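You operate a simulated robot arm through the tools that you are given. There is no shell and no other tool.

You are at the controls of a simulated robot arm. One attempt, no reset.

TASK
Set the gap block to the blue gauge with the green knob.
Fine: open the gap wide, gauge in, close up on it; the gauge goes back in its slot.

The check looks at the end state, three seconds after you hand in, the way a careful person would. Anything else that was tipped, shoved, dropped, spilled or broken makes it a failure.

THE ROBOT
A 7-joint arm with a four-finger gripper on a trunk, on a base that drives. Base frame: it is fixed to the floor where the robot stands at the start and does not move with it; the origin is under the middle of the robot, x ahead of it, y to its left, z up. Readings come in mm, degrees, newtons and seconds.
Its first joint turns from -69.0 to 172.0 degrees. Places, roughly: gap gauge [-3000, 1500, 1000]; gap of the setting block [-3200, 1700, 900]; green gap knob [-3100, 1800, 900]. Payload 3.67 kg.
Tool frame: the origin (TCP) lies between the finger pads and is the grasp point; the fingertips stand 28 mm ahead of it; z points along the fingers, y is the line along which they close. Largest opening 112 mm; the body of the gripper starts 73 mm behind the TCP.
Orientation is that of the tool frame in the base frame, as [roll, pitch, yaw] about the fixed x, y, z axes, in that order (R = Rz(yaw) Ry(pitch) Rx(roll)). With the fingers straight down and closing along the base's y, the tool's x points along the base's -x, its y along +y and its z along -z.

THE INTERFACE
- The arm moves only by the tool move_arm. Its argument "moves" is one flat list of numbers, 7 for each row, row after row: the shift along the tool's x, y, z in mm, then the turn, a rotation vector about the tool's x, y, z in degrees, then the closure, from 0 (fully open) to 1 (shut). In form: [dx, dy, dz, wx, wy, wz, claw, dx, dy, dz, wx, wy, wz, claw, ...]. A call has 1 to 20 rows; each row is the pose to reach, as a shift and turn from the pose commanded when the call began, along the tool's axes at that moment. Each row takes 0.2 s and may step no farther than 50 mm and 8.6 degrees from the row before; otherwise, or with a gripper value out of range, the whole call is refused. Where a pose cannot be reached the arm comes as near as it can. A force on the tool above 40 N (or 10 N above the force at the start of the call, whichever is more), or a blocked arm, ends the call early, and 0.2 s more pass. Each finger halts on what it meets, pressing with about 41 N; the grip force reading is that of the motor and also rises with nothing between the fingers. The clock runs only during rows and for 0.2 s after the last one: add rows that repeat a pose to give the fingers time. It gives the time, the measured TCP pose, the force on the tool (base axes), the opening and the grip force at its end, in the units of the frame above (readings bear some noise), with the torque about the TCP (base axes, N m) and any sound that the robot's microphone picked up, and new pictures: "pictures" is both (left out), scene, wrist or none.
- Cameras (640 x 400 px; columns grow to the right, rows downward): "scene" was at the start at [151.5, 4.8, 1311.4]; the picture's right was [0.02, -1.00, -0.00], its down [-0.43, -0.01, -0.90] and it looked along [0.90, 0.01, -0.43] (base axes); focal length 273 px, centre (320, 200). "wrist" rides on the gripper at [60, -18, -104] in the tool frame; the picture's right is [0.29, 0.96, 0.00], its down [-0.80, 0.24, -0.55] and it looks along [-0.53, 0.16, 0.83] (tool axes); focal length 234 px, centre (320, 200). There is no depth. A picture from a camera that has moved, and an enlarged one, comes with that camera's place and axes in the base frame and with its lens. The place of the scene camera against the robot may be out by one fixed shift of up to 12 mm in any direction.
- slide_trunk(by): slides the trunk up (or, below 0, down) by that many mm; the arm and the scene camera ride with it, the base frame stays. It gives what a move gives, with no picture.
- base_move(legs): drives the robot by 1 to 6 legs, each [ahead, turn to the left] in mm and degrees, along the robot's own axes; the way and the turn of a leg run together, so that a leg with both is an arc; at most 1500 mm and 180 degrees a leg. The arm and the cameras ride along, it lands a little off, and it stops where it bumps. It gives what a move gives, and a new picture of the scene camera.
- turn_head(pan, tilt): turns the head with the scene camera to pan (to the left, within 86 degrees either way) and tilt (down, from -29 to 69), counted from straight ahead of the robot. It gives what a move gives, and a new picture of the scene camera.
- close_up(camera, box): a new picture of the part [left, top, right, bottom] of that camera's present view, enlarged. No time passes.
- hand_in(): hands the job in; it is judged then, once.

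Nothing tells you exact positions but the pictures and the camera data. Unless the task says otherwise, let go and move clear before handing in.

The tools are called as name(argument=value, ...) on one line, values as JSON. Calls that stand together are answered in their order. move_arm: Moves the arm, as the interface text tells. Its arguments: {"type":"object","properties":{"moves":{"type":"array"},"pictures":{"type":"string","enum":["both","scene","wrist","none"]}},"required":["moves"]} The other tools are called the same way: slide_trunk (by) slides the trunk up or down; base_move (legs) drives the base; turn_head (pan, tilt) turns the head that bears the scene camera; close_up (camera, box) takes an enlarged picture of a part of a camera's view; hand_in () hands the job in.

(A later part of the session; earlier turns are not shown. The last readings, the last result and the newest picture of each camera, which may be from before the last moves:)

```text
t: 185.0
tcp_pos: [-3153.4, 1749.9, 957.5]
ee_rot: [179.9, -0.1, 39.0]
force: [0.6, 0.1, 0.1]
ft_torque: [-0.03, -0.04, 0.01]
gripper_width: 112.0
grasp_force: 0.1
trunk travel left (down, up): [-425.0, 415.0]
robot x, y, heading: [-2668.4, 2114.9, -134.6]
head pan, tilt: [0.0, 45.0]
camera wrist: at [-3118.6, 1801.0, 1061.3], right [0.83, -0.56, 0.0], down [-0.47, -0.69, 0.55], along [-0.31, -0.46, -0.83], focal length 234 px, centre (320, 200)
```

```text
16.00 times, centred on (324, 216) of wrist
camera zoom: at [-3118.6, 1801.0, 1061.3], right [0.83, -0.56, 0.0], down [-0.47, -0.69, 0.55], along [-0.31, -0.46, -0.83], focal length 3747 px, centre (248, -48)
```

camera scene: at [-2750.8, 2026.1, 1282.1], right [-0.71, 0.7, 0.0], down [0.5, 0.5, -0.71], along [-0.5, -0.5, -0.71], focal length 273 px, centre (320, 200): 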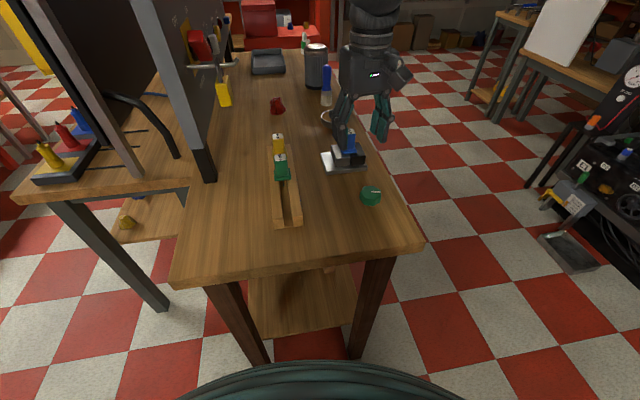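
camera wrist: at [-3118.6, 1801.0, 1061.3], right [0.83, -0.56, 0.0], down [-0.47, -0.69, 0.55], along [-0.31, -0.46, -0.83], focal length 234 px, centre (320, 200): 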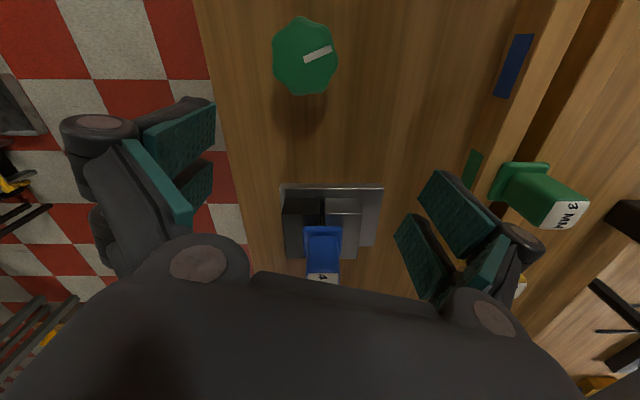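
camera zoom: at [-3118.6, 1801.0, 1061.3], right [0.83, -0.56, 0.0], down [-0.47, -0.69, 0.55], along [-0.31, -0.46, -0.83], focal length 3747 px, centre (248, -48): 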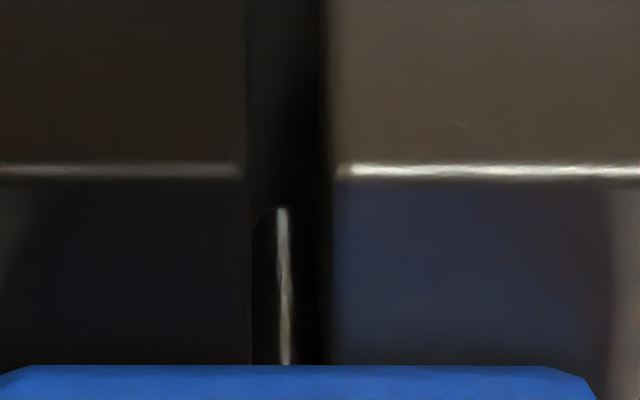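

The jaw has clearly begun to move (ratio 0.7769). I'll take one more free reading 48° further open to fix the slope precisely.

move_arm(moves=[24, -12, 0, 0, 0, -8, 0.2, 49.2, -23.6, 0, 0, 0, -16, 0.4, 49.2, -23.6, 0, 0, 0, -24, 0.4, 49.2, -23.6, 0, 0, 0, -32, 0.4, 49.2, -23.6, 0, 0, 0, -40, 0.4, 49.2, -23.6, 0, 0, 0, -48, 0.4, 49.2, -23.6, 0, 0, 0, -56, 0.4, 49.2, -23.6, 0, 0, 0, -64, 0.4, 49.2, -23.6, 0, 0, 0, -68, 0.4, 49.2, -23.6, 25, 0, 0, -68, 0.4, 49.2, -23.6, 50, 0, 0, -68, 0.4, 49.2, -23.6, 65, 0, 0, -68, 0.4, 49.2, -23.6, 70, 0, 0, -68, 0.4, 49.2, -23.6, 70, 0, 0, -68, 0.4], pictures="wrist")

move_arm(moves=[0, 0, 0, 0, 0, 0, 0.55, 0, 0, 0, 0, 0, 0, 0.7, 0, 0, 0, 0, 0, 0, 0.75, 0, 0, 0, 0, 0, 8, 0.75, 0, 0, 0, 0, 0, 16, 0.75, 0, 0, 0, 0, 0, 24, 0.75, 0, 0, 0, 0, 0, 32, 0.75, 0, 0, 0, 0, 0, 40, 0.75, 0, 0, 0, 0, 0, 48, 0.75, 0, 0, 0, 0, 0, 48, 0.75], pictures="wrist")

move_arm(moves=[0, 0, 0, 0, 0, 0, 0.5, 0, 0, 0, 0, 0, 0, 0.4, 0, 0, -30, 0, 0, 0, 0.4, 0, 0, -70, 0, 0, 0, 0.3, -27, 2.8, -70, 0, 0, 7, 0, -54.3, 5.5, -70, 0, 0, 14, 0, -54.3, 5.5, -70, 0, 0, 20, 0, -54.3, 5.5, -70, 0, 0, 20, 0], pictures="wrist")

close_up(camera="wrist", box=[342, 203, 382, 228])

close_up(camera="wrist", box=[262, 203, 302, 228])

close_up(camera="wrist", box=[262, 176, 302, 201])

close_up(camera="wrist", box=[360, 176, 400, 201])

close_up(camera="wrist", box=[304.5, 203, 344.5, 228])

```text
t: 188.0
tcp_pos: [-3132.0, 1799.3, 887.0]
ee_rot: [179.8, -0.1, 107.1]
force: [-0.3, 0.4, 0.2]
ft_torque: [-0.03, 0.0, -0.01]
gripper_width: 67.2
grasp_force: 0.1
trunk travel left (down, up): [-425.0, 415.0]
robot x, y, heading: [-2668.5, 2115.5, -134.6]
head pan, tilt: [0.0, 45.0]
camera wrist: at [-3167.2, 1850.2, 991.5], right [0.83, 0.56, 0.0], down [0.46, -0.69, 0.55], along [0.31, -0.46, -0.83], focal length 234 px, centre (320, 200)
```

wrist: 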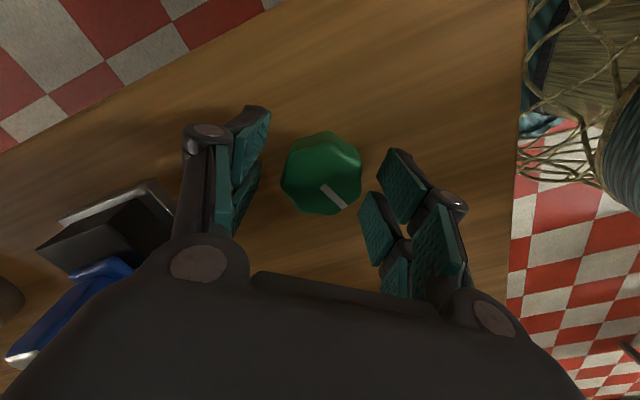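

```text
t: 190.2
tcp_pos: [-3131.8, 1798.1, 888.6]
ee_rot: [179.8, 0.0, 58.9]
force: [-2.8, 5.4, 2.6]
ft_torque: [0.34, 0.25, -0.01]
gripper_width: 42.2
grasp_force: 44.7
trunk travel left (down, up): [-425.0, 415.0]
robot x, y, heading: [-2666.2, 2116.2, -134.6]
head pan, tilt: [0.0, 45.0]
camera wrist: at [-3116.8, 1859.4, 991.5], right [0.97, -0.25, 0.0], down [-0.21, -0.81, 0.55], along [-0.14, -0.54, -0.83], focal length 234 px, centre (320, 200)
```

wrist: 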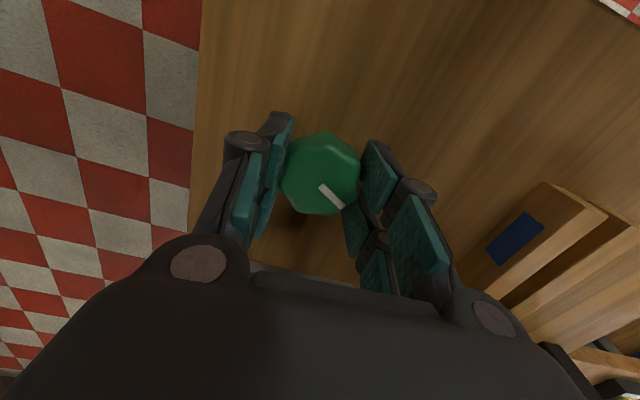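

```text
t: 192.0
tcp_pos: [-3156.4, 1749.3, 957.7]
ee_rot: [179.9, 0.0, 39.0]
force: [0.2, 0.2, 1.3]
ft_torque: [0.0, 0.01, 0.0]
gripper_width: 111.8
grasp_force: 0.1
trunk travel left (down, up): [-425.0, 415.0]
robot x, y, heading: [-2667.6, 2114.6, -134.4]
head pan, tilt: [0.0, 45.0]
camera wrist: at [-3121.0, 1801.4, 1061.7], right [0.83, -0.56, 0.0], down [-0.47, -0.69, 0.55], along [-0.31, -0.46, -0.83], focal length 234 px, centre (320, 200)
```

wrist: 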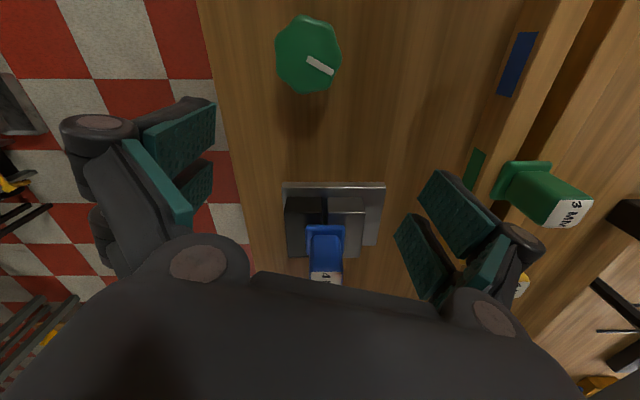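

```text
16.00 times, centred on (362, 216) of wrist
camera zoom: at [-3121.0, 1801.4, 1061.7], right [0.83, -0.56, 0.0], down [-0.47, -0.69, 0.55], along [-0.31, -0.46, -0.83], focal length 3747 px, centre (-352, -48)
```

zoom: 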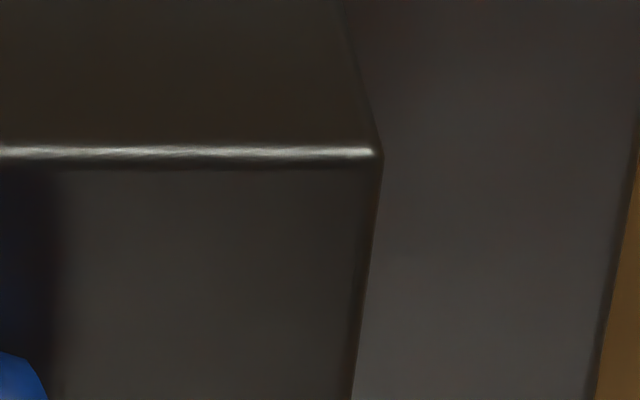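

```text
16.00 times, centred on (282, 216) of wrist
camera zoom: at [-3121.0, 1801.4, 1061.7], right [0.83, -0.56, 0.0], down [-0.47, -0.69, 0.55], along [-0.31, -0.46, -0.83], focal length 3747 px, centre (928, -48)
```

zoom: 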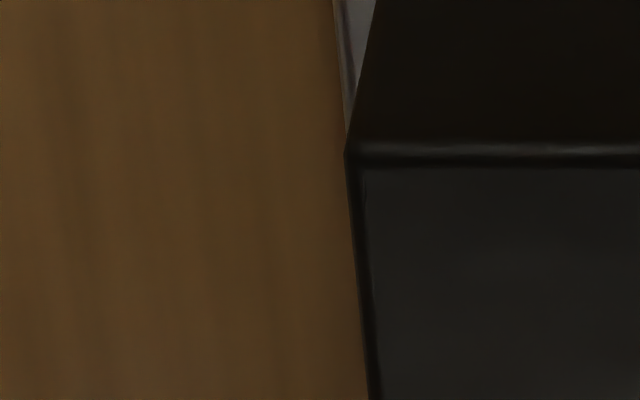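

```text
16.00 times, centred on (282, 188) of wrist
camera zoom: at [-3121.0, 1801.4, 1061.7], right [0.83, -0.56, 0.0], down [-0.47, -0.69, 0.55], along [-0.31, -0.46, -0.83], focal length 3747 px, centre (928, 384)
```

zoom: 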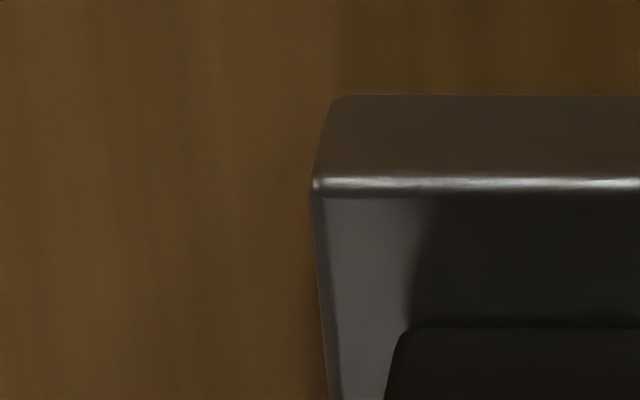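

```text
16.00 times, centred on (380, 188) of wrist
camera zoom: at [-3121.0, 1801.4, 1061.7], right [0.83, -0.56, 0.0], down [-0.47, -0.69, 0.55], along [-0.31, -0.46, -0.83], focal length 3747 px, centre (-640, 384)
```

zoom: 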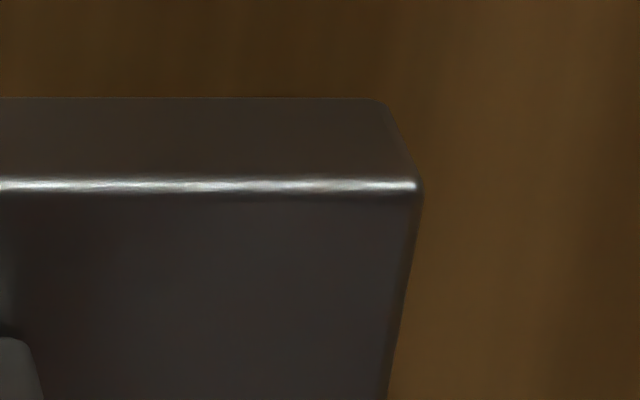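

```text
16.00 times, centred on (324, 216) of wrist
camera zoom: at [-3121.0, 1801.4, 1061.7], right [0.83, -0.56, 0.0], down [-0.47, -0.69, 0.55], along [-0.31, -0.46, -0.83], focal length 3747 px, centre (248, -48)
```

zoom: 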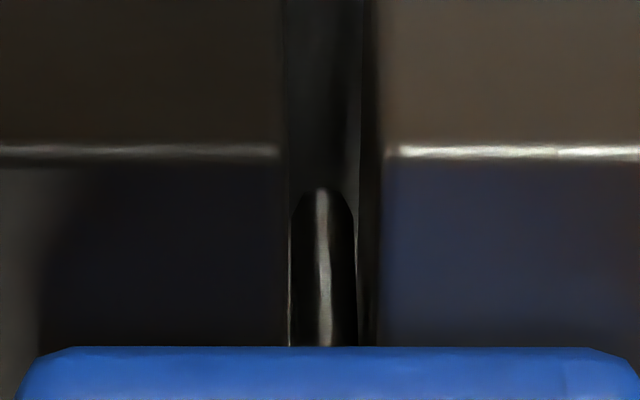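

Now I can see the blade standing free in the gap, and the slope is fixed: free ratio falls 0.000156 per degree, so the jaw just touches the 4 mm gauge at a knob angle of ≈264°. I'll grip at the matching flats and close by 72° from here (192° → 264°).

move_arm(moves=[24, -12, 0, 0, 0, -7, 0.2, 49.2, -23.6, 0, 0, 0, -14, 0.4, 49.2, -23.6, 0, 0, 0, -20, 0.4, 49.2, -23.6, 25, 0, 0, -20, 0.4, 49.2, -23.6, 50, 0, 0, -20, 0.4, 49.2, -23.6, 65, 0, 0, -20, 0.4, 49.2, -23.6, 70, 0, 0, -20, 0.4, 49.2, -23.6, 70, 0, 0, -20, 0.4], pictures="wrist")

move_arm(moves=[0, 0, 0, 0, 0, 0, 0.5, 0, 0, 0, 0, 0, 0, 0.65, 0, 0, 0, 0, 0, 0, 0.75, 0, 0, 0, 0, 0, 0, 0.75], pictures="wrist")

close_up(camera="wrist", box=[220, 60, 420, 250])

```text
t: 193.8
tcp_pos: [-3130.7, 1797.8, 888.5]
ee_rot: [179.8, 0.0, 59.1]
force: [0.5, 0.5, -0.3]
ft_torque: [0.0, 0.01, -0.01]
gripper_width: 67.3
grasp_force: 0.0
trunk travel left (down, up): [-425.0, 415.0]
robot x, y, heading: [-2665.7, 2115.9, -134.6]
head pan, tilt: [0.0, 45.0]
camera wrist: at [-3116.6, 1858.2, 990.9], right [0.97, -0.25, 0.0], down [-0.2, -0.81, 0.55], along [-0.14, -0.54, -0.83], focal length 234 px, centre (320, 200)
```

wrist: 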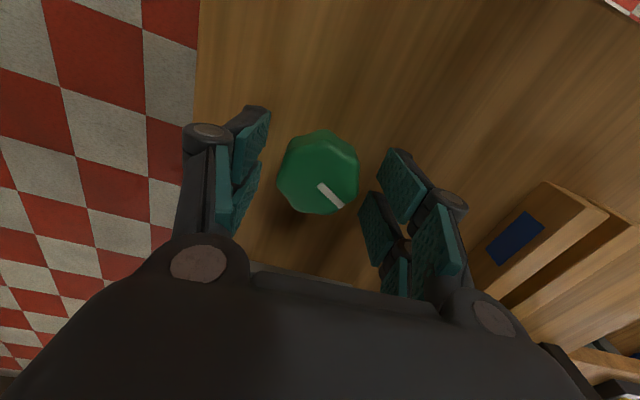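

```text
t: 194.8
tcp_pos: [-3132.2, 1798.5, 887.4]
ee_rot: [179.9, 0.0, 58.9]
force: [-9.0, 6.9, 3.0]
ft_torque: [0.43, 0.39, 0.02]
gripper_width: 43.0
grasp_force: 45.8
trunk travel left (down, up): [-425.0, 415.0]
robot x, y, heading: [-2668.7, 2117.3, -134.6]
head pan, tilt: [0.0, 45.0]
camera wrist: at [-3117.3, 1858.6, 991.1], right [0.97, -0.25, 0.0], down [-0.21, -0.81, 0.55], along [-0.14, -0.54, -0.83], focal length 234 px, centre (320, 200)
```

wrist: 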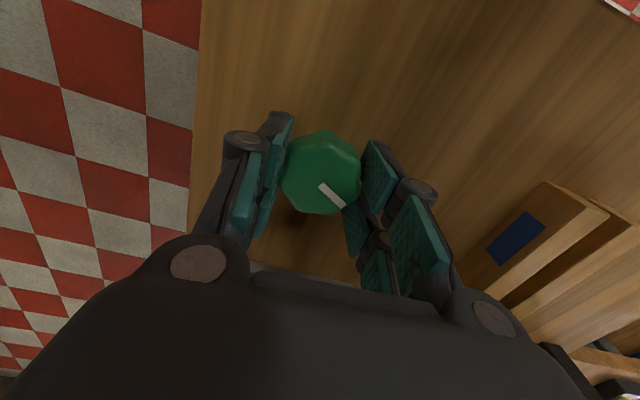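

```text
2.11 times, centred on (320, 155) of wrist
camera zoom: at [-3117.3, 1858.6, 991.1], right [0.97, -0.25, 0.0], down [-0.21, -0.81, 0.55], along [-0.14, -0.54, -0.83], focal length 493 px, centre (320, 295)
```

zoom: 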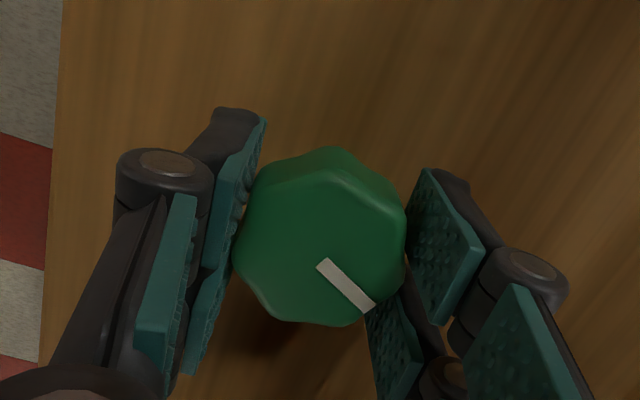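

move_arm(moves=[0, 0, 0, 0, 0, -8, 0.75, 0, 0, 0, 0, 0, -16, 0.75, 0, 0, 0, 0, 0, -24, 0.75, 0, 0, 0, 0, 0, -32, 0.75, 0, 0, 0, 0, 0, -40, 0.75, 0, 0, 0, 0, 0, -48, 0.75, 0, 0, 0, 0, 0, -56, 0.75, 0, 0, 0, 0, 0, -64, 0.75, 0, 0, 0, 0, 0, -72, 0.75, 0, 0, 0, 0, 0, -72, 0.75], pictures="wrist")

move_arm(moves=[0, 0, 0, 0, 0, 0, 0.6, 0, 0, 0, 0, 0, 0, 0.4, 0, 0, -30, 0, 0, 0, 0.4, 0, 0, -70, 0, 0, 0, 0.3, 0, 0, -70, 0, 0, 8, 0.2, 0, 0, -70, 0, 0, 16, 0.1, 0, 0, -70, 0, 0, 24, 0, 0, 0, -70, 0, 0, 32, 0, 0, 0, -70, 0, 0, 40, 0, 0, 0, -70, 0, 0, 48, 0, 0, 0, -70, 0, 0, 56, 0, -11, -26.5, -70, 0, 0, 64, 0, -21.9, -49.9, -70, 0, 0, 72, 0, -21.9, -49.9, -70, 0, 0, 80, 0, -21.9, -49.9, -70, 0, 0, 88, 0, -21.9, -49.9, -70, 0, 0, 92, 0, -21.9, -49.9, -70, 0, 0, 92, 0], pictures="wrist")

close_up(camera="wrist", box=[280, 170, 360, 245])

```text
t: 197.0
tcp_pos: [-3130.7, 1798.9, 888.4]
ee_rot: [179.9, 0.0, 131.1]
force: [5.8, -3.4, -2.0]
ft_torque: [-0.47, -0.35, -0.01]
gripper_width: 42.0
grasp_force: 44.7
trunk travel left (down, up): [-425.0, 415.0]
robot x, y, heading: [-2668.8, 2113.6, -134.3]
head pan, tilt: [0.0, 45.0]
camera wrist: at [-3183.9, 1831.9, 991.0], right [0.53, 0.85, 0.0], down [0.7, -0.44, 0.55], along [0.47, -0.29, -0.83], focal length 234 px, centre (320, 200)
```

wrist: 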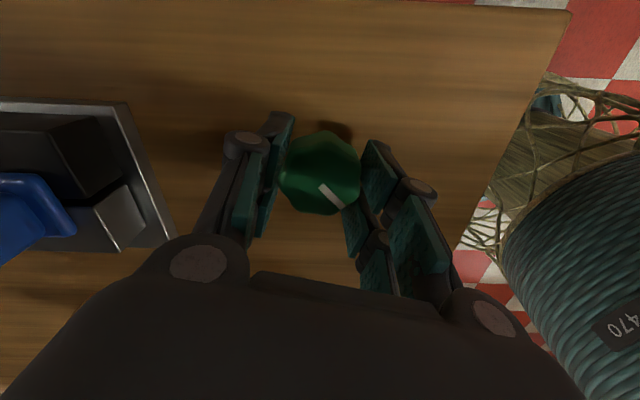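

```text
t: 200.6
tcp_pos: [-3155.3, 1750.5, 957.1]
ee_rot: [179.9, 0.0, 39.0]
force: [-0.2, -0.2, -0.8]
ft_torque: [0.02, 0.01, 0.03]
gripper_width: 112.0
grasp_force: 0.1
trunk travel left (down, up): [-425.0, 415.0]
robot x, y, heading: [-2668.0, 2114.5, -134.5]
head pan, tilt: [0.0, 45.0]
camera wrist: at [-3120.4, 1801.1, 1060.9], right [0.83, -0.56, 0.0], down [-0.47, -0.69, 0.55], along [-0.31, -0.46, -0.83], focal length 234 px, centre (320, 200)
```

wrist: 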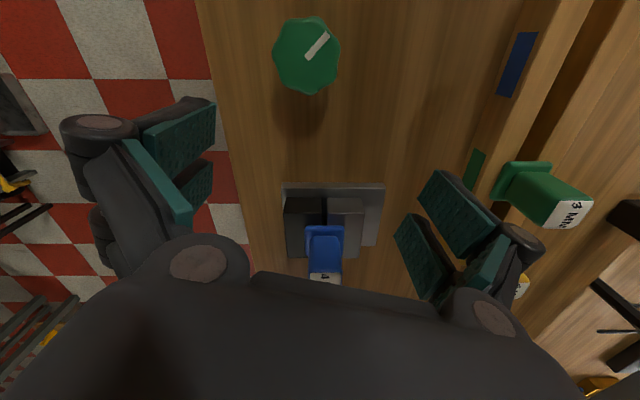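

```text
5.33 times, centred on (320, 208) of wrist
camera zoom: at [-3120.4, 1801.1, 1060.9], right [0.83, -0.56, 0.0], down [-0.47, -0.69, 0.55], along [-0.31, -0.46, -0.83], focal length 1249 px, centre (320, 160)
```

zoom: 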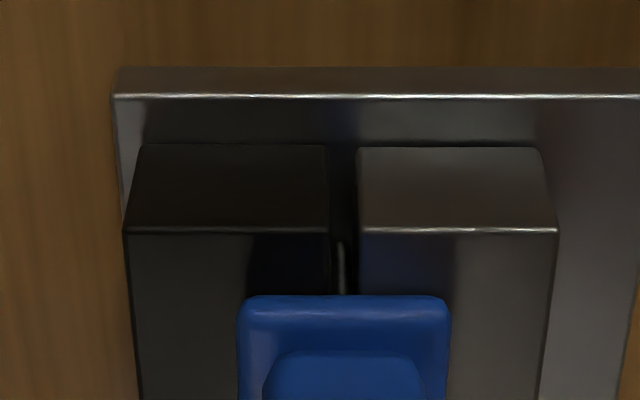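

close_up(camera="wrist", box=[342, 203, 382, 228])

close_up(camera="wrist", box=[262, 203, 302, 228])

close_up(camera="wrist", box=[262, 176, 302, 201])

close_up(camera="wrist", box=[360, 176, 400, 201])

close_up(camera="wrist", box=[304.5, 203, 344.5, 228])

```text
16.00 times, centred on (362, 216) of wrist
camera zoom: at [-3120.4, 1801.1, 1060.9], right [0.83, -0.56, 0.0], down [-0.47, -0.69, 0.55], along [-0.31, -0.46, -0.83], focal length 3747 px, centre (-352, -48)
```

zoom: 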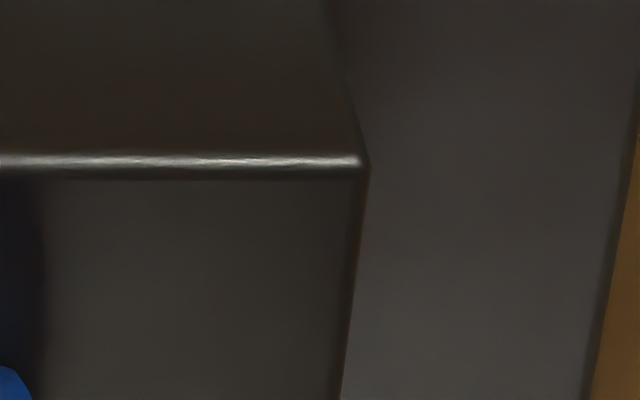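

```text
16.00 times, centred on (282, 216) of wrist
camera zoom: at [-3120.4, 1801.1, 1060.9], right [0.83, -0.56, 0.0], down [-0.47, -0.69, 0.55], along [-0.31, -0.46, -0.83], focal length 3747 px, centre (928, -48)
```

zoom: 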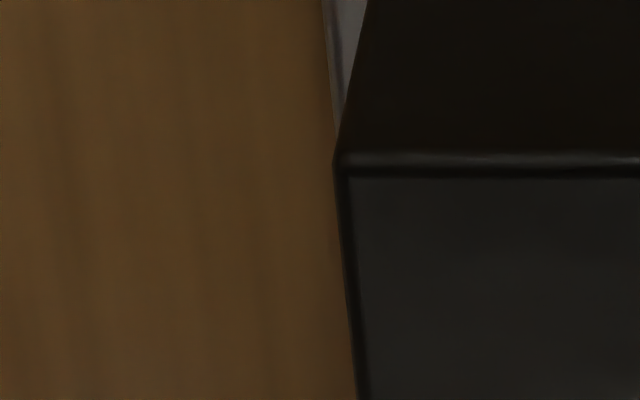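

```text
16.00 times, centred on (282, 188) of wrist
camera zoom: at [-3120.4, 1801.1, 1060.9], right [0.83, -0.56, 0.0], down [-0.47, -0.69, 0.55], along [-0.31, -0.46, -0.83], focal length 3747 px, centre (928, 384)
```

zoom: 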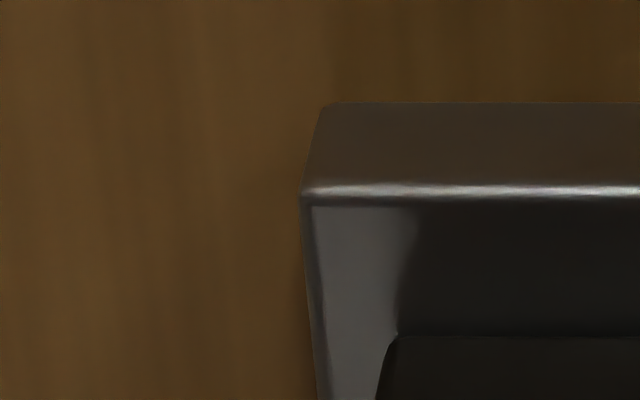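

```text
16.00 times, centred on (380, 188) of wrist
camera zoom: at [-3120.4, 1801.1, 1060.9], right [0.83, -0.56, 0.0], down [-0.47, -0.69, 0.55], along [-0.31, -0.46, -0.83], focal length 3747 px, centre (-640, 384)
```

zoom: 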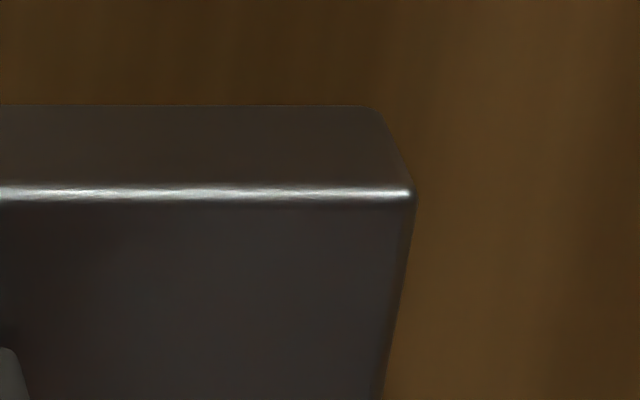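

```text
16.00 times, centred on (324, 216) of wrist
camera zoom: at [-3120.4, 1801.1, 1060.9], right [0.83, -0.56, 0.0], down [-0.47, -0.69, 0.55], along [-0.31, -0.46, -0.83], focal length 3747 px, centre (248, -48)
```

zoom: 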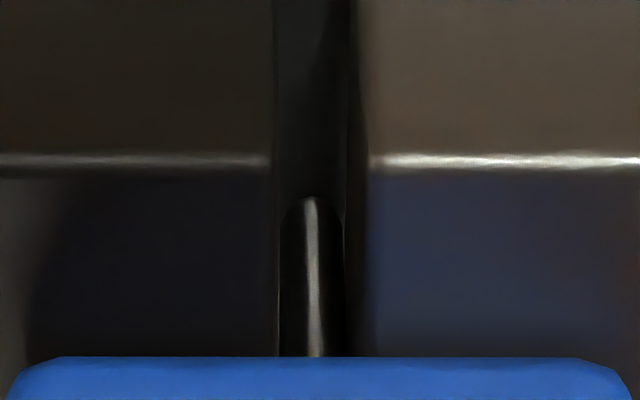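

There's hysteresis in the drive: opening and closing give different jaw positions for the same knob angle. From all readings: closing, the jaw meets the gauge at ≈320°; opening, it leaves it at ≈270°. So the proper way is: close past contact so the jaw seats on the gauge, then back off to the middle (~295°) where the jaw stays put but isn't squeezing. I'll do that in one grip.

move_arm(moves=[24, -12, 0, 0, 0, -1, 0.2, 49.2, -23.6, 0, 0, 0, -2, 0.4, 49.2, -23.6, 25, 0, 0, -2, 0.4, 49.2, -23.6, 50, 0, 0, -2, 0.4, 49.2, -23.6, 65, 0, 0, -2, 0.4, 49.2, -23.6, 70, 0, 0, -2, 0.4, 49.2, -23.6, 70, 0, 0, -2, 0.4, 49.2, -23.6, 70, 0, 0, -2, 0.55, 49.2, -23.6, 70, 0, 0, -2, 0.7, 49.2, -23.6, 70, 0, 0, -2, 0.75, 49.2, -23.6, 70, 0, 0, -2, 0.75], pictures="wrist")

close_up(camera="wrist", box=[220, 60, 420, 250])

```text
t: 203.0
tcp_pos: [-3132.3, 1800.0, 886.6]
ee_rot: [179.8, 0.0, 40.9]
force: [-7.7, 8.7, 1.0]
ft_torque: [0.34, 0.49, 0.03]
gripper_width: 41.7
grasp_force: 45.4
trunk travel left (down, up): [-425.0, 415.0]
robot x, y, heading: [-2664.4, 2114.5, -134.4]
head pan, tilt: [0.0, 45.0]
camera wrist: at [-3098.8, 1852.5, 990.3], right [0.85, -0.53, 0.0], down [-0.44, -0.7, 0.55], along [-0.29, -0.47, -0.83], focal length 234 px, centre (320, 200)
```

wrist: 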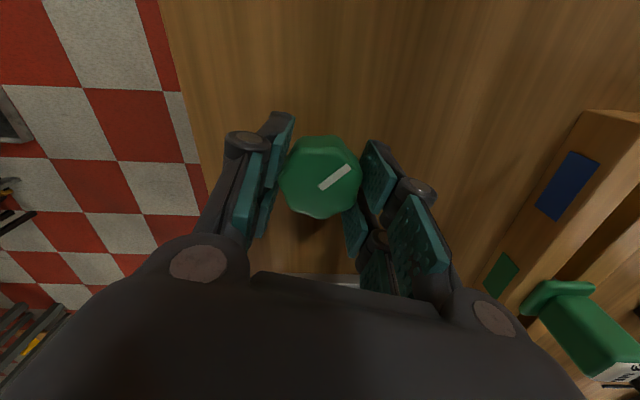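

```text
2.11 times, centred on (320, 155) of wrist
camera zoom: at [-3098.8, 1852.5, 990.3], right [0.85, -0.53, 0.0], down [-0.44, -0.7, 0.55], along [-0.29, -0.47, -0.83], focal length 493 px, centre (320, 295)
```

zoom: 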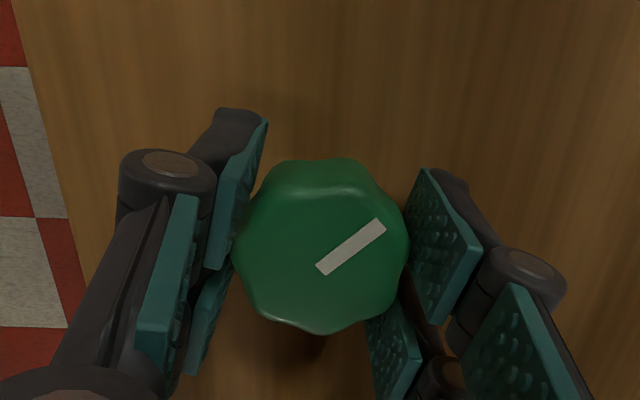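

Gripped. Close 80° (to ~344°, past contact), then check.

move_arm(moves=[0, 0, 0, 0, 0, -8, 0.75, 0, 0, 0, 0, 0, -16, 0.75, 0, 0, 0, 0, 0, -24, 0.75, 0, 0, 0, 0, 0, -32, 0.75, 0, 0, 0, 0, 0, -40, 0.75, 0, 0, 0, 0, 0, -48, 0.75, 0, 0, 0, 0, 0, -56, 0.75, 0, 0, 0, 0, 0, -64, 0.75, 0, 0, 0, 0, 0, -72, 0.75, 0, 0, 0, 0, 0, -80, 0.75, 0, 0, 0, 0, 0, -80, 0.75, 0, 0, 0, 0, 0, -80, 0.75], pictures="wrist")

move_arm(moves=[0, 0, 0, 0, 0, 8, 0.75, 0, 0, 0, 0, 0, 16, 0.75, 0, 0, 0, 0, 0, 24, 0.75, 0, 0, 0, 0, 0, 32, 0.75, 0, 0, 0, 0, 0, 40, 0.75, 0, 0, 0, 0, 0, 48, 0.75, 0, 0, 0, 0, 0, 48, 0.75], pictures="wrist")

close_up(camera="wrist", box=[220, 60, 420, 250])

```text
t: 205.6
tcp_pos: [-3131.9, 1800.2, 887.1]
ee_rot: [-180.0, 0.1, 121.1]
force: [1.5, 13.3, -3.6]
ft_torque: [0.1, -0.46, -0.02]
gripper_width: 41.5
grasp_force: 45.2
trunk travel left (down, up): [-425.0, 415.0]
robot x, y, heading: [-2670.5, 2114.2, -134.6]
head pan, tilt: [0.0, 45.0]
camera wrist: at [-3178.2, 1841.6, 990.3], right [0.67, 0.74, 0.0], down [0.62, -0.56, 0.56], along [0.41, -0.37, -0.83], focal length 234 px, centre (320, 200)
```

wrist: 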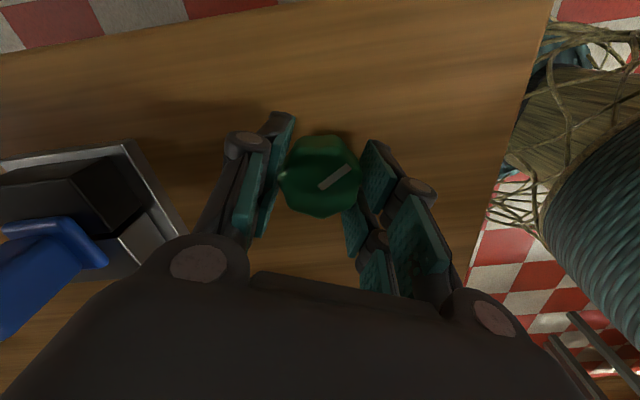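

```text
t: 207.2
tcp_pos: [-3130.7, 1800.8, 886.6]
ee_rot: [179.8, 0.0, 72.9]
force: [1.0, 21.3, -9.4]
ft_torque: [0.93, 0.33, 0.0]
gripper_width: 41.7
grasp_force: 45.2
trunk travel left (down, up): [-425.0, 415.0]
robot x, y, heading: [-2670.4, 2119.6, -134.7]
head pan, tilt: [0.0, 45.0]
camera wrist: at [-3131.8, 1861.9, 990.5], right [1.0, 0.0, 0.0], down [-0.01, -0.83, 0.55], along [0.0, -0.55, -0.83], focal length 234 px, centre (320, 200)
```

wrist: 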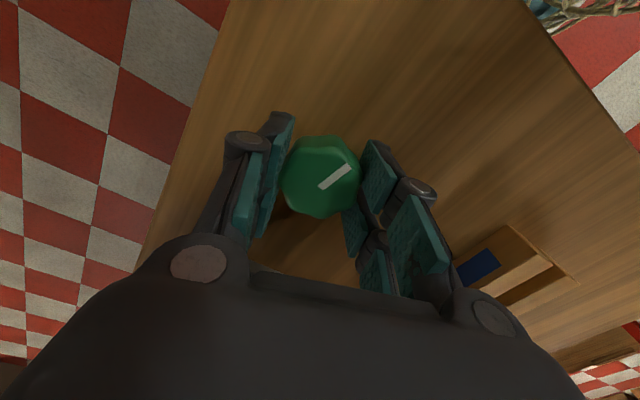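

```text
2.11 times, centred on (320, 155) of wrist
camera zoom: at [-3131.8, 1861.9, 990.5], right [1.0, 0.0, 0.0], down [-0.01, -0.83, 0.55], along [0.0, -0.55, -0.83], focal length 493 px, centre (320, 295)
```

zoom: 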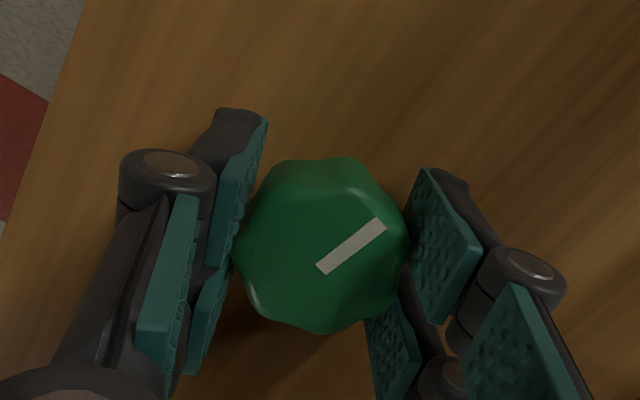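

Now at ≈296°. Release, lift and measure with the gauge still in place.

move_arm(moves=[0, 0, 0, 0, 0, 0, 0.6, 0, 0, 0, 0, 0, 0, 0.4, 0, 0, -30, 0, 0, 0, 0.4, 0, 0, -70, 0, 0, 0, 0.3, -27, -4, -70, 0, 0, 8, 0.1, -54, -7.9, -70, 0, 0, 16, 0, -54, -7.9, -70, 0, 0, 24, 0, -54, -7.9, -70, 0, 0, 32, 0, -54, -7.9, -70, 0, 0, 34, 0, -54, -7.9, -70, 0, 0, 34, 0], pictures="wrist")

close_up(camera="wrist", box=[342, 203, 382, 228])

close_up(camera="wrist", box=[262, 203, 302, 228])

close_up(camera="wrist", box=[262, 176, 302, 201])

close_up(camera="wrist", box=[360, 176, 400, 201])

close_up(camera="wrist", box=[304.5, 203, 344.5, 228])

```text
t: 209.4
tcp_pos: [-3155.3, 1749.1, 957.0]
ee_rot: [-179.9, 0.0, 39.1]
force: [-0.5, -0.9, 0.4]
ft_torque: [0.05, 0.02, 0.01]
gripper_width: 111.9
grasp_force: 0.2
trunk travel left (down, up): [-425.0, 415.0]
robot x, y, heading: [-2668.1, 2115.3, -134.6]
head pan, tilt: [0.0, 45.0]
camera wrist: at [-3119.3, 1800.8, 1061.0], right [0.83, -0.56, 0.0], down [-0.47, -0.69, 0.55], along [-0.31, -0.46, -0.83], focal length 234 px, centre (320, 200)
```

wrist: 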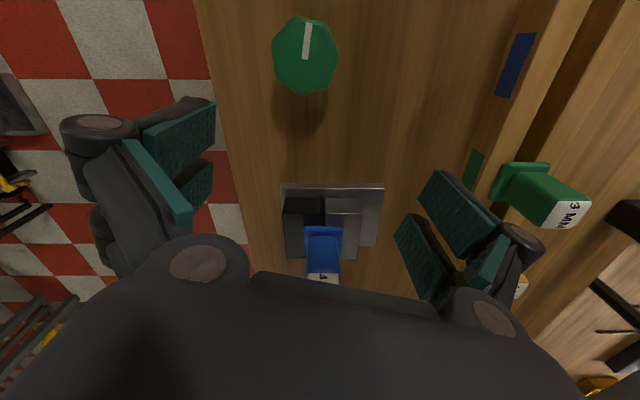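

```text
16.00 times, centred on (362, 216) of wrist
camera zoom: at [-3119.3, 1800.8, 1061.0], right [0.83, -0.56, 0.0], down [-0.47, -0.69, 0.55], along [-0.31, -0.46, -0.83], focal length 3747 px, centre (-352, -48)
```

zoom: 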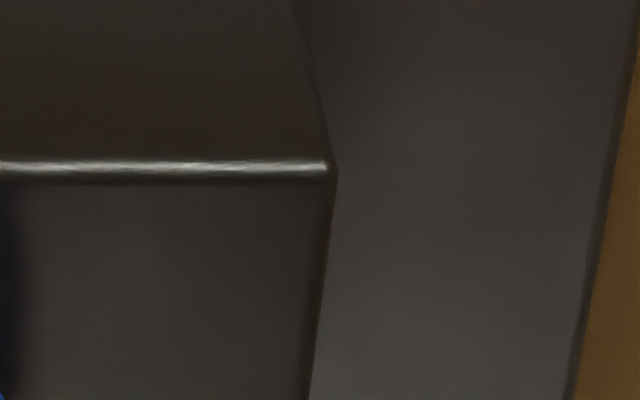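

```text
16.00 times, centred on (282, 216) of wrist
camera zoom: at [-3119.3, 1800.8, 1061.0], right [0.83, -0.56, 0.0], down [-0.47, -0.69, 0.55], along [-0.31, -0.46, -0.83], focal length 3747 px, centre (928, -48)
```

zoom: 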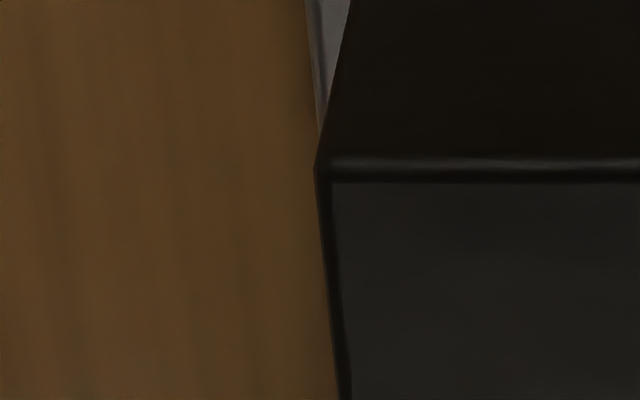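

```text
16.00 times, centred on (282, 188) of wrist
camera zoom: at [-3119.3, 1800.8, 1061.0], right [0.83, -0.56, 0.0], down [-0.47, -0.69, 0.55], along [-0.31, -0.46, -0.83], focal length 3747 px, centre (928, 384)
```

zoom: 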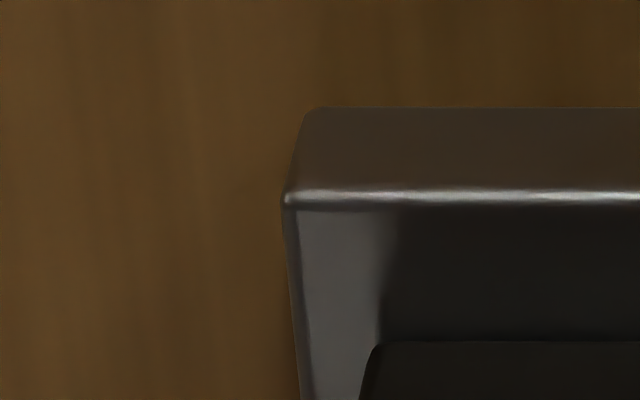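

```text
16.00 times, centred on (380, 188) of wrist
camera zoom: at [-3119.3, 1800.8, 1061.0], right [0.83, -0.56, 0.0], down [-0.47, -0.69, 0.55], along [-0.31, -0.46, -0.83], focal length 3747 px, centre (-640, 384)
```

zoom: 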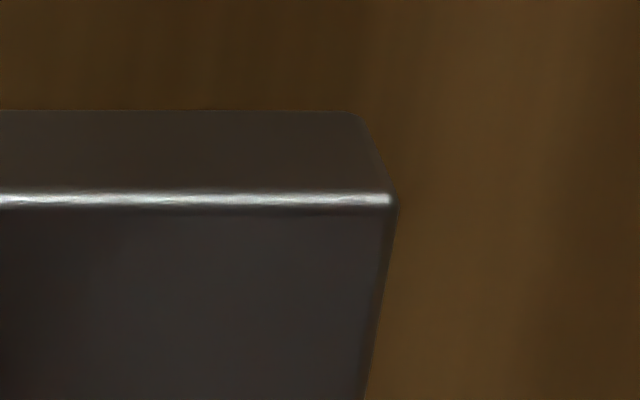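

```text
16.00 times, centred on (324, 216) of wrist
camera zoom: at [-3119.3, 1800.8, 1061.0], right [0.83, -0.56, 0.0], down [-0.47, -0.69, 0.55], along [-0.31, -0.46, -0.83], focal length 3747 px, centre (248, -48)
```

zoom: 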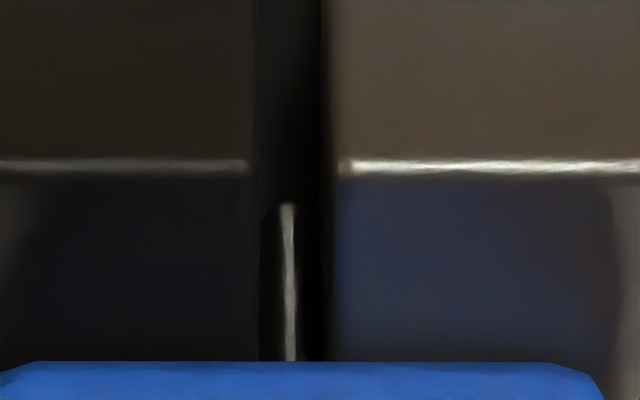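

The jaw is at the same place as when pinned on the gauge (within ~0.1 mm), and the knob is now in the neutral zone. Next I'll go above the gauge to take it out.

move_arm(moves=[0, 0, -30, 0, 0, 0, 0, 0, 0, -58, 0, 0, 0, 0, -30, 10, -58, 0, 0, -6, 0, -60, 20, -58, 0, 0, -12, 0, -91.8, 31.2, -58, 0, 0, -16.7, 0, -91.8, 31.2, -58, 0, 0, -16.7, 0], pictures="both")

close_up(camera="wrist", box=[270, 70, 370, 180])

close_up(camera="scene", box=[335, 118, 395, 212])

```text
t: 210.8
tcp_pos: [-3206.9, 1669.0, 1016.9]
ee_rot: [179.8, 0.0, 55.8]
force: [-1.0, 0.2, 1.0]
ft_torque: [0.0, 0.0, -0.03]
gripper_width: 112.1
grasp_force: 0.1
trunk travel left (down, up): [-425.0, 415.0]
robot x, y, heading: [-2670.0, 2114.8, -134.3]
head pan, tilt: [0.0, 45.0]
camera scene: at [-2751.0, 2026.5, 1282.1], right [-0.71, 0.7, 0.0], down [0.5, 0.5, -0.71], along [-0.5, -0.5, -0.71], focal length 273 px, centre (320, 200)
camera wrist: at [-3187.6, 1728.0, 1120.2], right [0.95, -0.3, 0.0], down [-0.25, -0.79, 0.55], along [-0.17, -0.53, -0.83], focal length 234 px, centre (320, 200)
```

scene: 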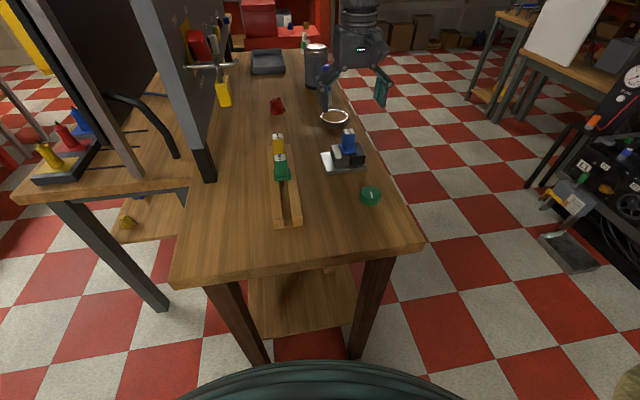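
wrist: 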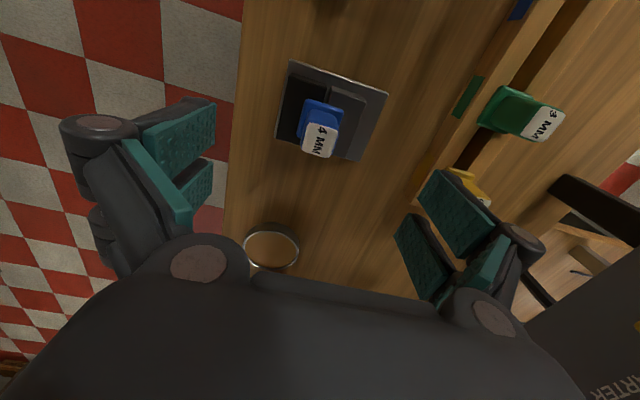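

```text
3.64 times, centred on (320, 125) of wrist
camera zoom: at [-3187.6, 1728.0, 1120.2], right [0.95, -0.3, 0.0], down [-0.25, -0.79, 0.55], along [-0.17, -0.53, -0.83], focal length 852 px, centre (320, 473)
```

zoom: 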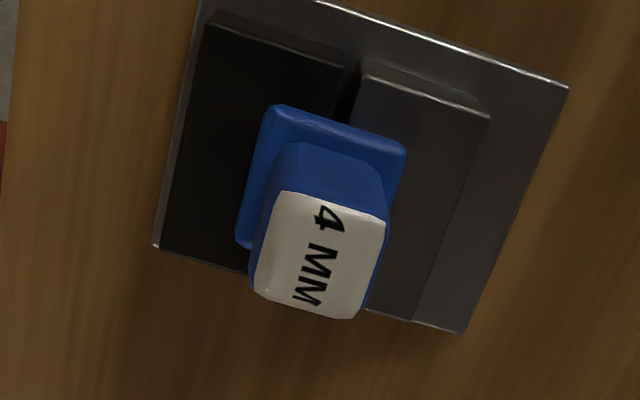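

```text
4.26 times, centred on (365, 165) of scene
camera zoom: at [-2751.0, 2026.5, 1282.1], right [-0.71, 0.7, 0.0], down [0.5, 0.5, -0.71], along [-0.5, -0.5, -0.71], focal length 1161 px, centre (128, 349)
```

zoom: 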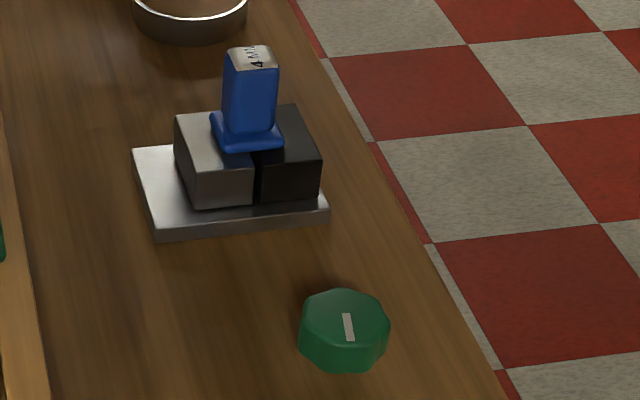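

The tool axis is already centred on the gauge handle. I'll descend (biased 0.4 mm toward the fixed dark jaw so I don't push on the movable one), grip softly, and lift it straight out.

move_arm(moves=[0, -0.4, 25, 0.1, 0, 0, 0.3, 0, -0.4, 50, 0.1, 0, 0, 0.45, 0, -0.4, 72, 0.1, 0, 0, 0.45, 0, -0.4, 84, 0.1, 0, 0, 0.45, 0, -0.4, 84, 0.1, 0, 0, 0.5], pictures="both")

close_up(camera="wrist", box=[220, 60, 420, 250])

close_up(camera="scene", box=[335, 118, 375, 172])

```text
t: 212.0
tcp_pos: [-3207.6, 1668.2, 932.7]
ee_rot: [180.0, 0.0, 55.8]
force: [-1.5, -0.3, 0.1]
ft_torque: [0.02, 0.02, 0.01]
gripper_width: 56.1
grasp_force: 0.0
trunk travel left (down, up): [-425.0, 415.0]
robot x, y, heading: [-2669.4, 2117.1, -134.4]
head pan, tilt: [0.0, 45.0]
camera scene: at [-2751.2, 2026.2, 1282.0], right [-0.71, 0.7, 0.0], down [0.5, 0.5, -0.71], along [-0.5, -0.5, -0.71], focal length 273 px, centre (320, 200)
camera wrist: at [-3189.2, 1727.7, 1035.6], right [0.95, -0.3, 0.0], down [-0.25, -0.79, 0.55], along [-0.17, -0.53, -0.83], focal length 234 px, centre (320, 200)
```

scene: 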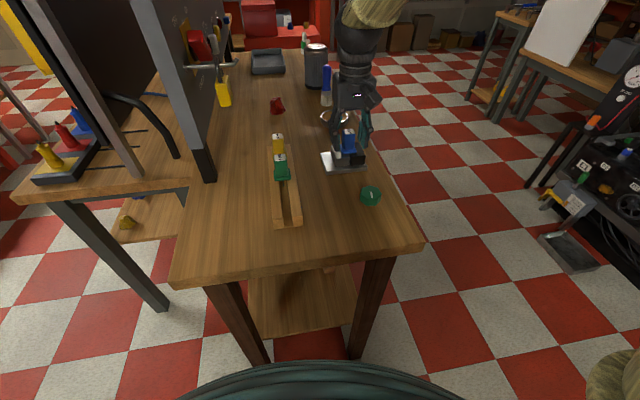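
wrist: 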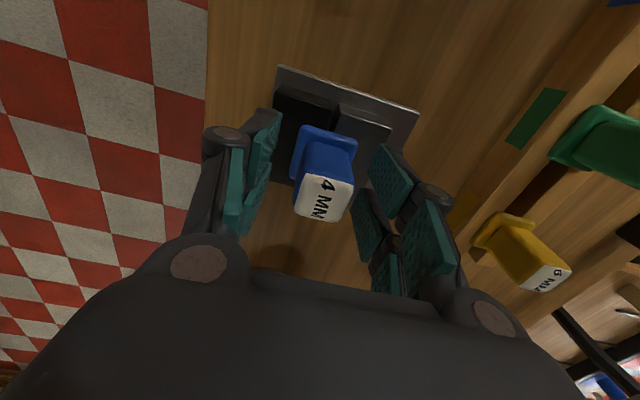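

```text
2.11 times, centred on (320, 155) of wrist
camera zoom: at [-3189.2, 1727.7, 1035.6], right [0.95, -0.3, 0.0], down [-0.25, -0.79, 0.55], along [-0.17, -0.53, -0.83], focal length 493 px, centre (320, 295)
```

zoom: 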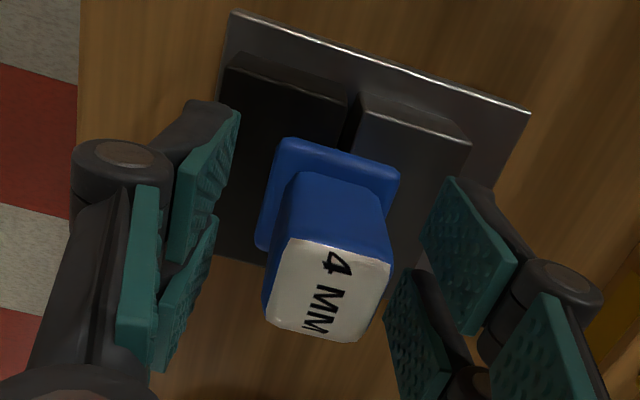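

```text
7.41 times, centred on (355, 145) of scene
camera zoom: at [-2751.2, 2026.2, 1282.0], right [-0.71, 0.7, 0.0], down [0.5, 0.5, -0.71], along [-0.5, -0.5, -0.71], focal length 2021 px, centre (61, 607)
```

zoom: 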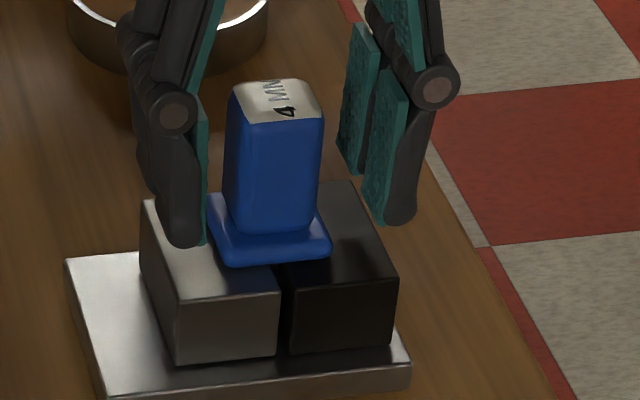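

Slight lateral offset; I'll shift 0.5 mm and close gently.

move_arm(moves=[0, 0.5, 0, 0, 0, 0, 0.55, 0, 0.5, 0, 0, 0, 0, 0.65, 0, 0.5, 0, 0, 0, 0, 0.72, 0, 0.5, 0, 0, 0, 0, 0.75, 0, 0.5, 0, 0, 0, 0, 0.77, 0, 0.5, 0, 0, 0, 0, 0.8, 0, 0.5, 0, 0, 0, 0, 0.85], pictures="wrist")

```text
t: 213.6
tcp_pos: [-3207.6, 1666.6, 933.0]
ee_rot: [-179.9, 0.0, 55.7]
force: [4.1, -3.8, 0.5]
ft_torque: [-0.12, -0.18, -0.1]
gripper_width: 27.1
grasp_force: 40.7
trunk travel left (down, up): [-425.0, 415.0]
robot x, y, heading: [-2669.9, 2118.7, -134.6]
head pan, tilt: [0.0, 45.0]
camera wrist: at [-3188.1, 1726.9, 1035.5], right [0.95, -0.3, 0.0], down [-0.25, -0.79, 0.55], along [-0.17, -0.53, -0.83], focal length 234 px, centre (320, 200)
```

wrist: 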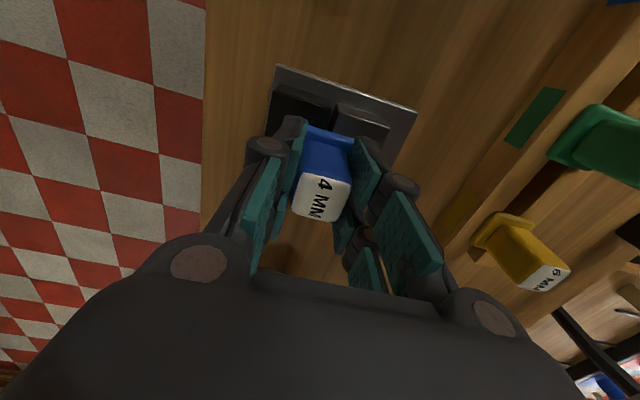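

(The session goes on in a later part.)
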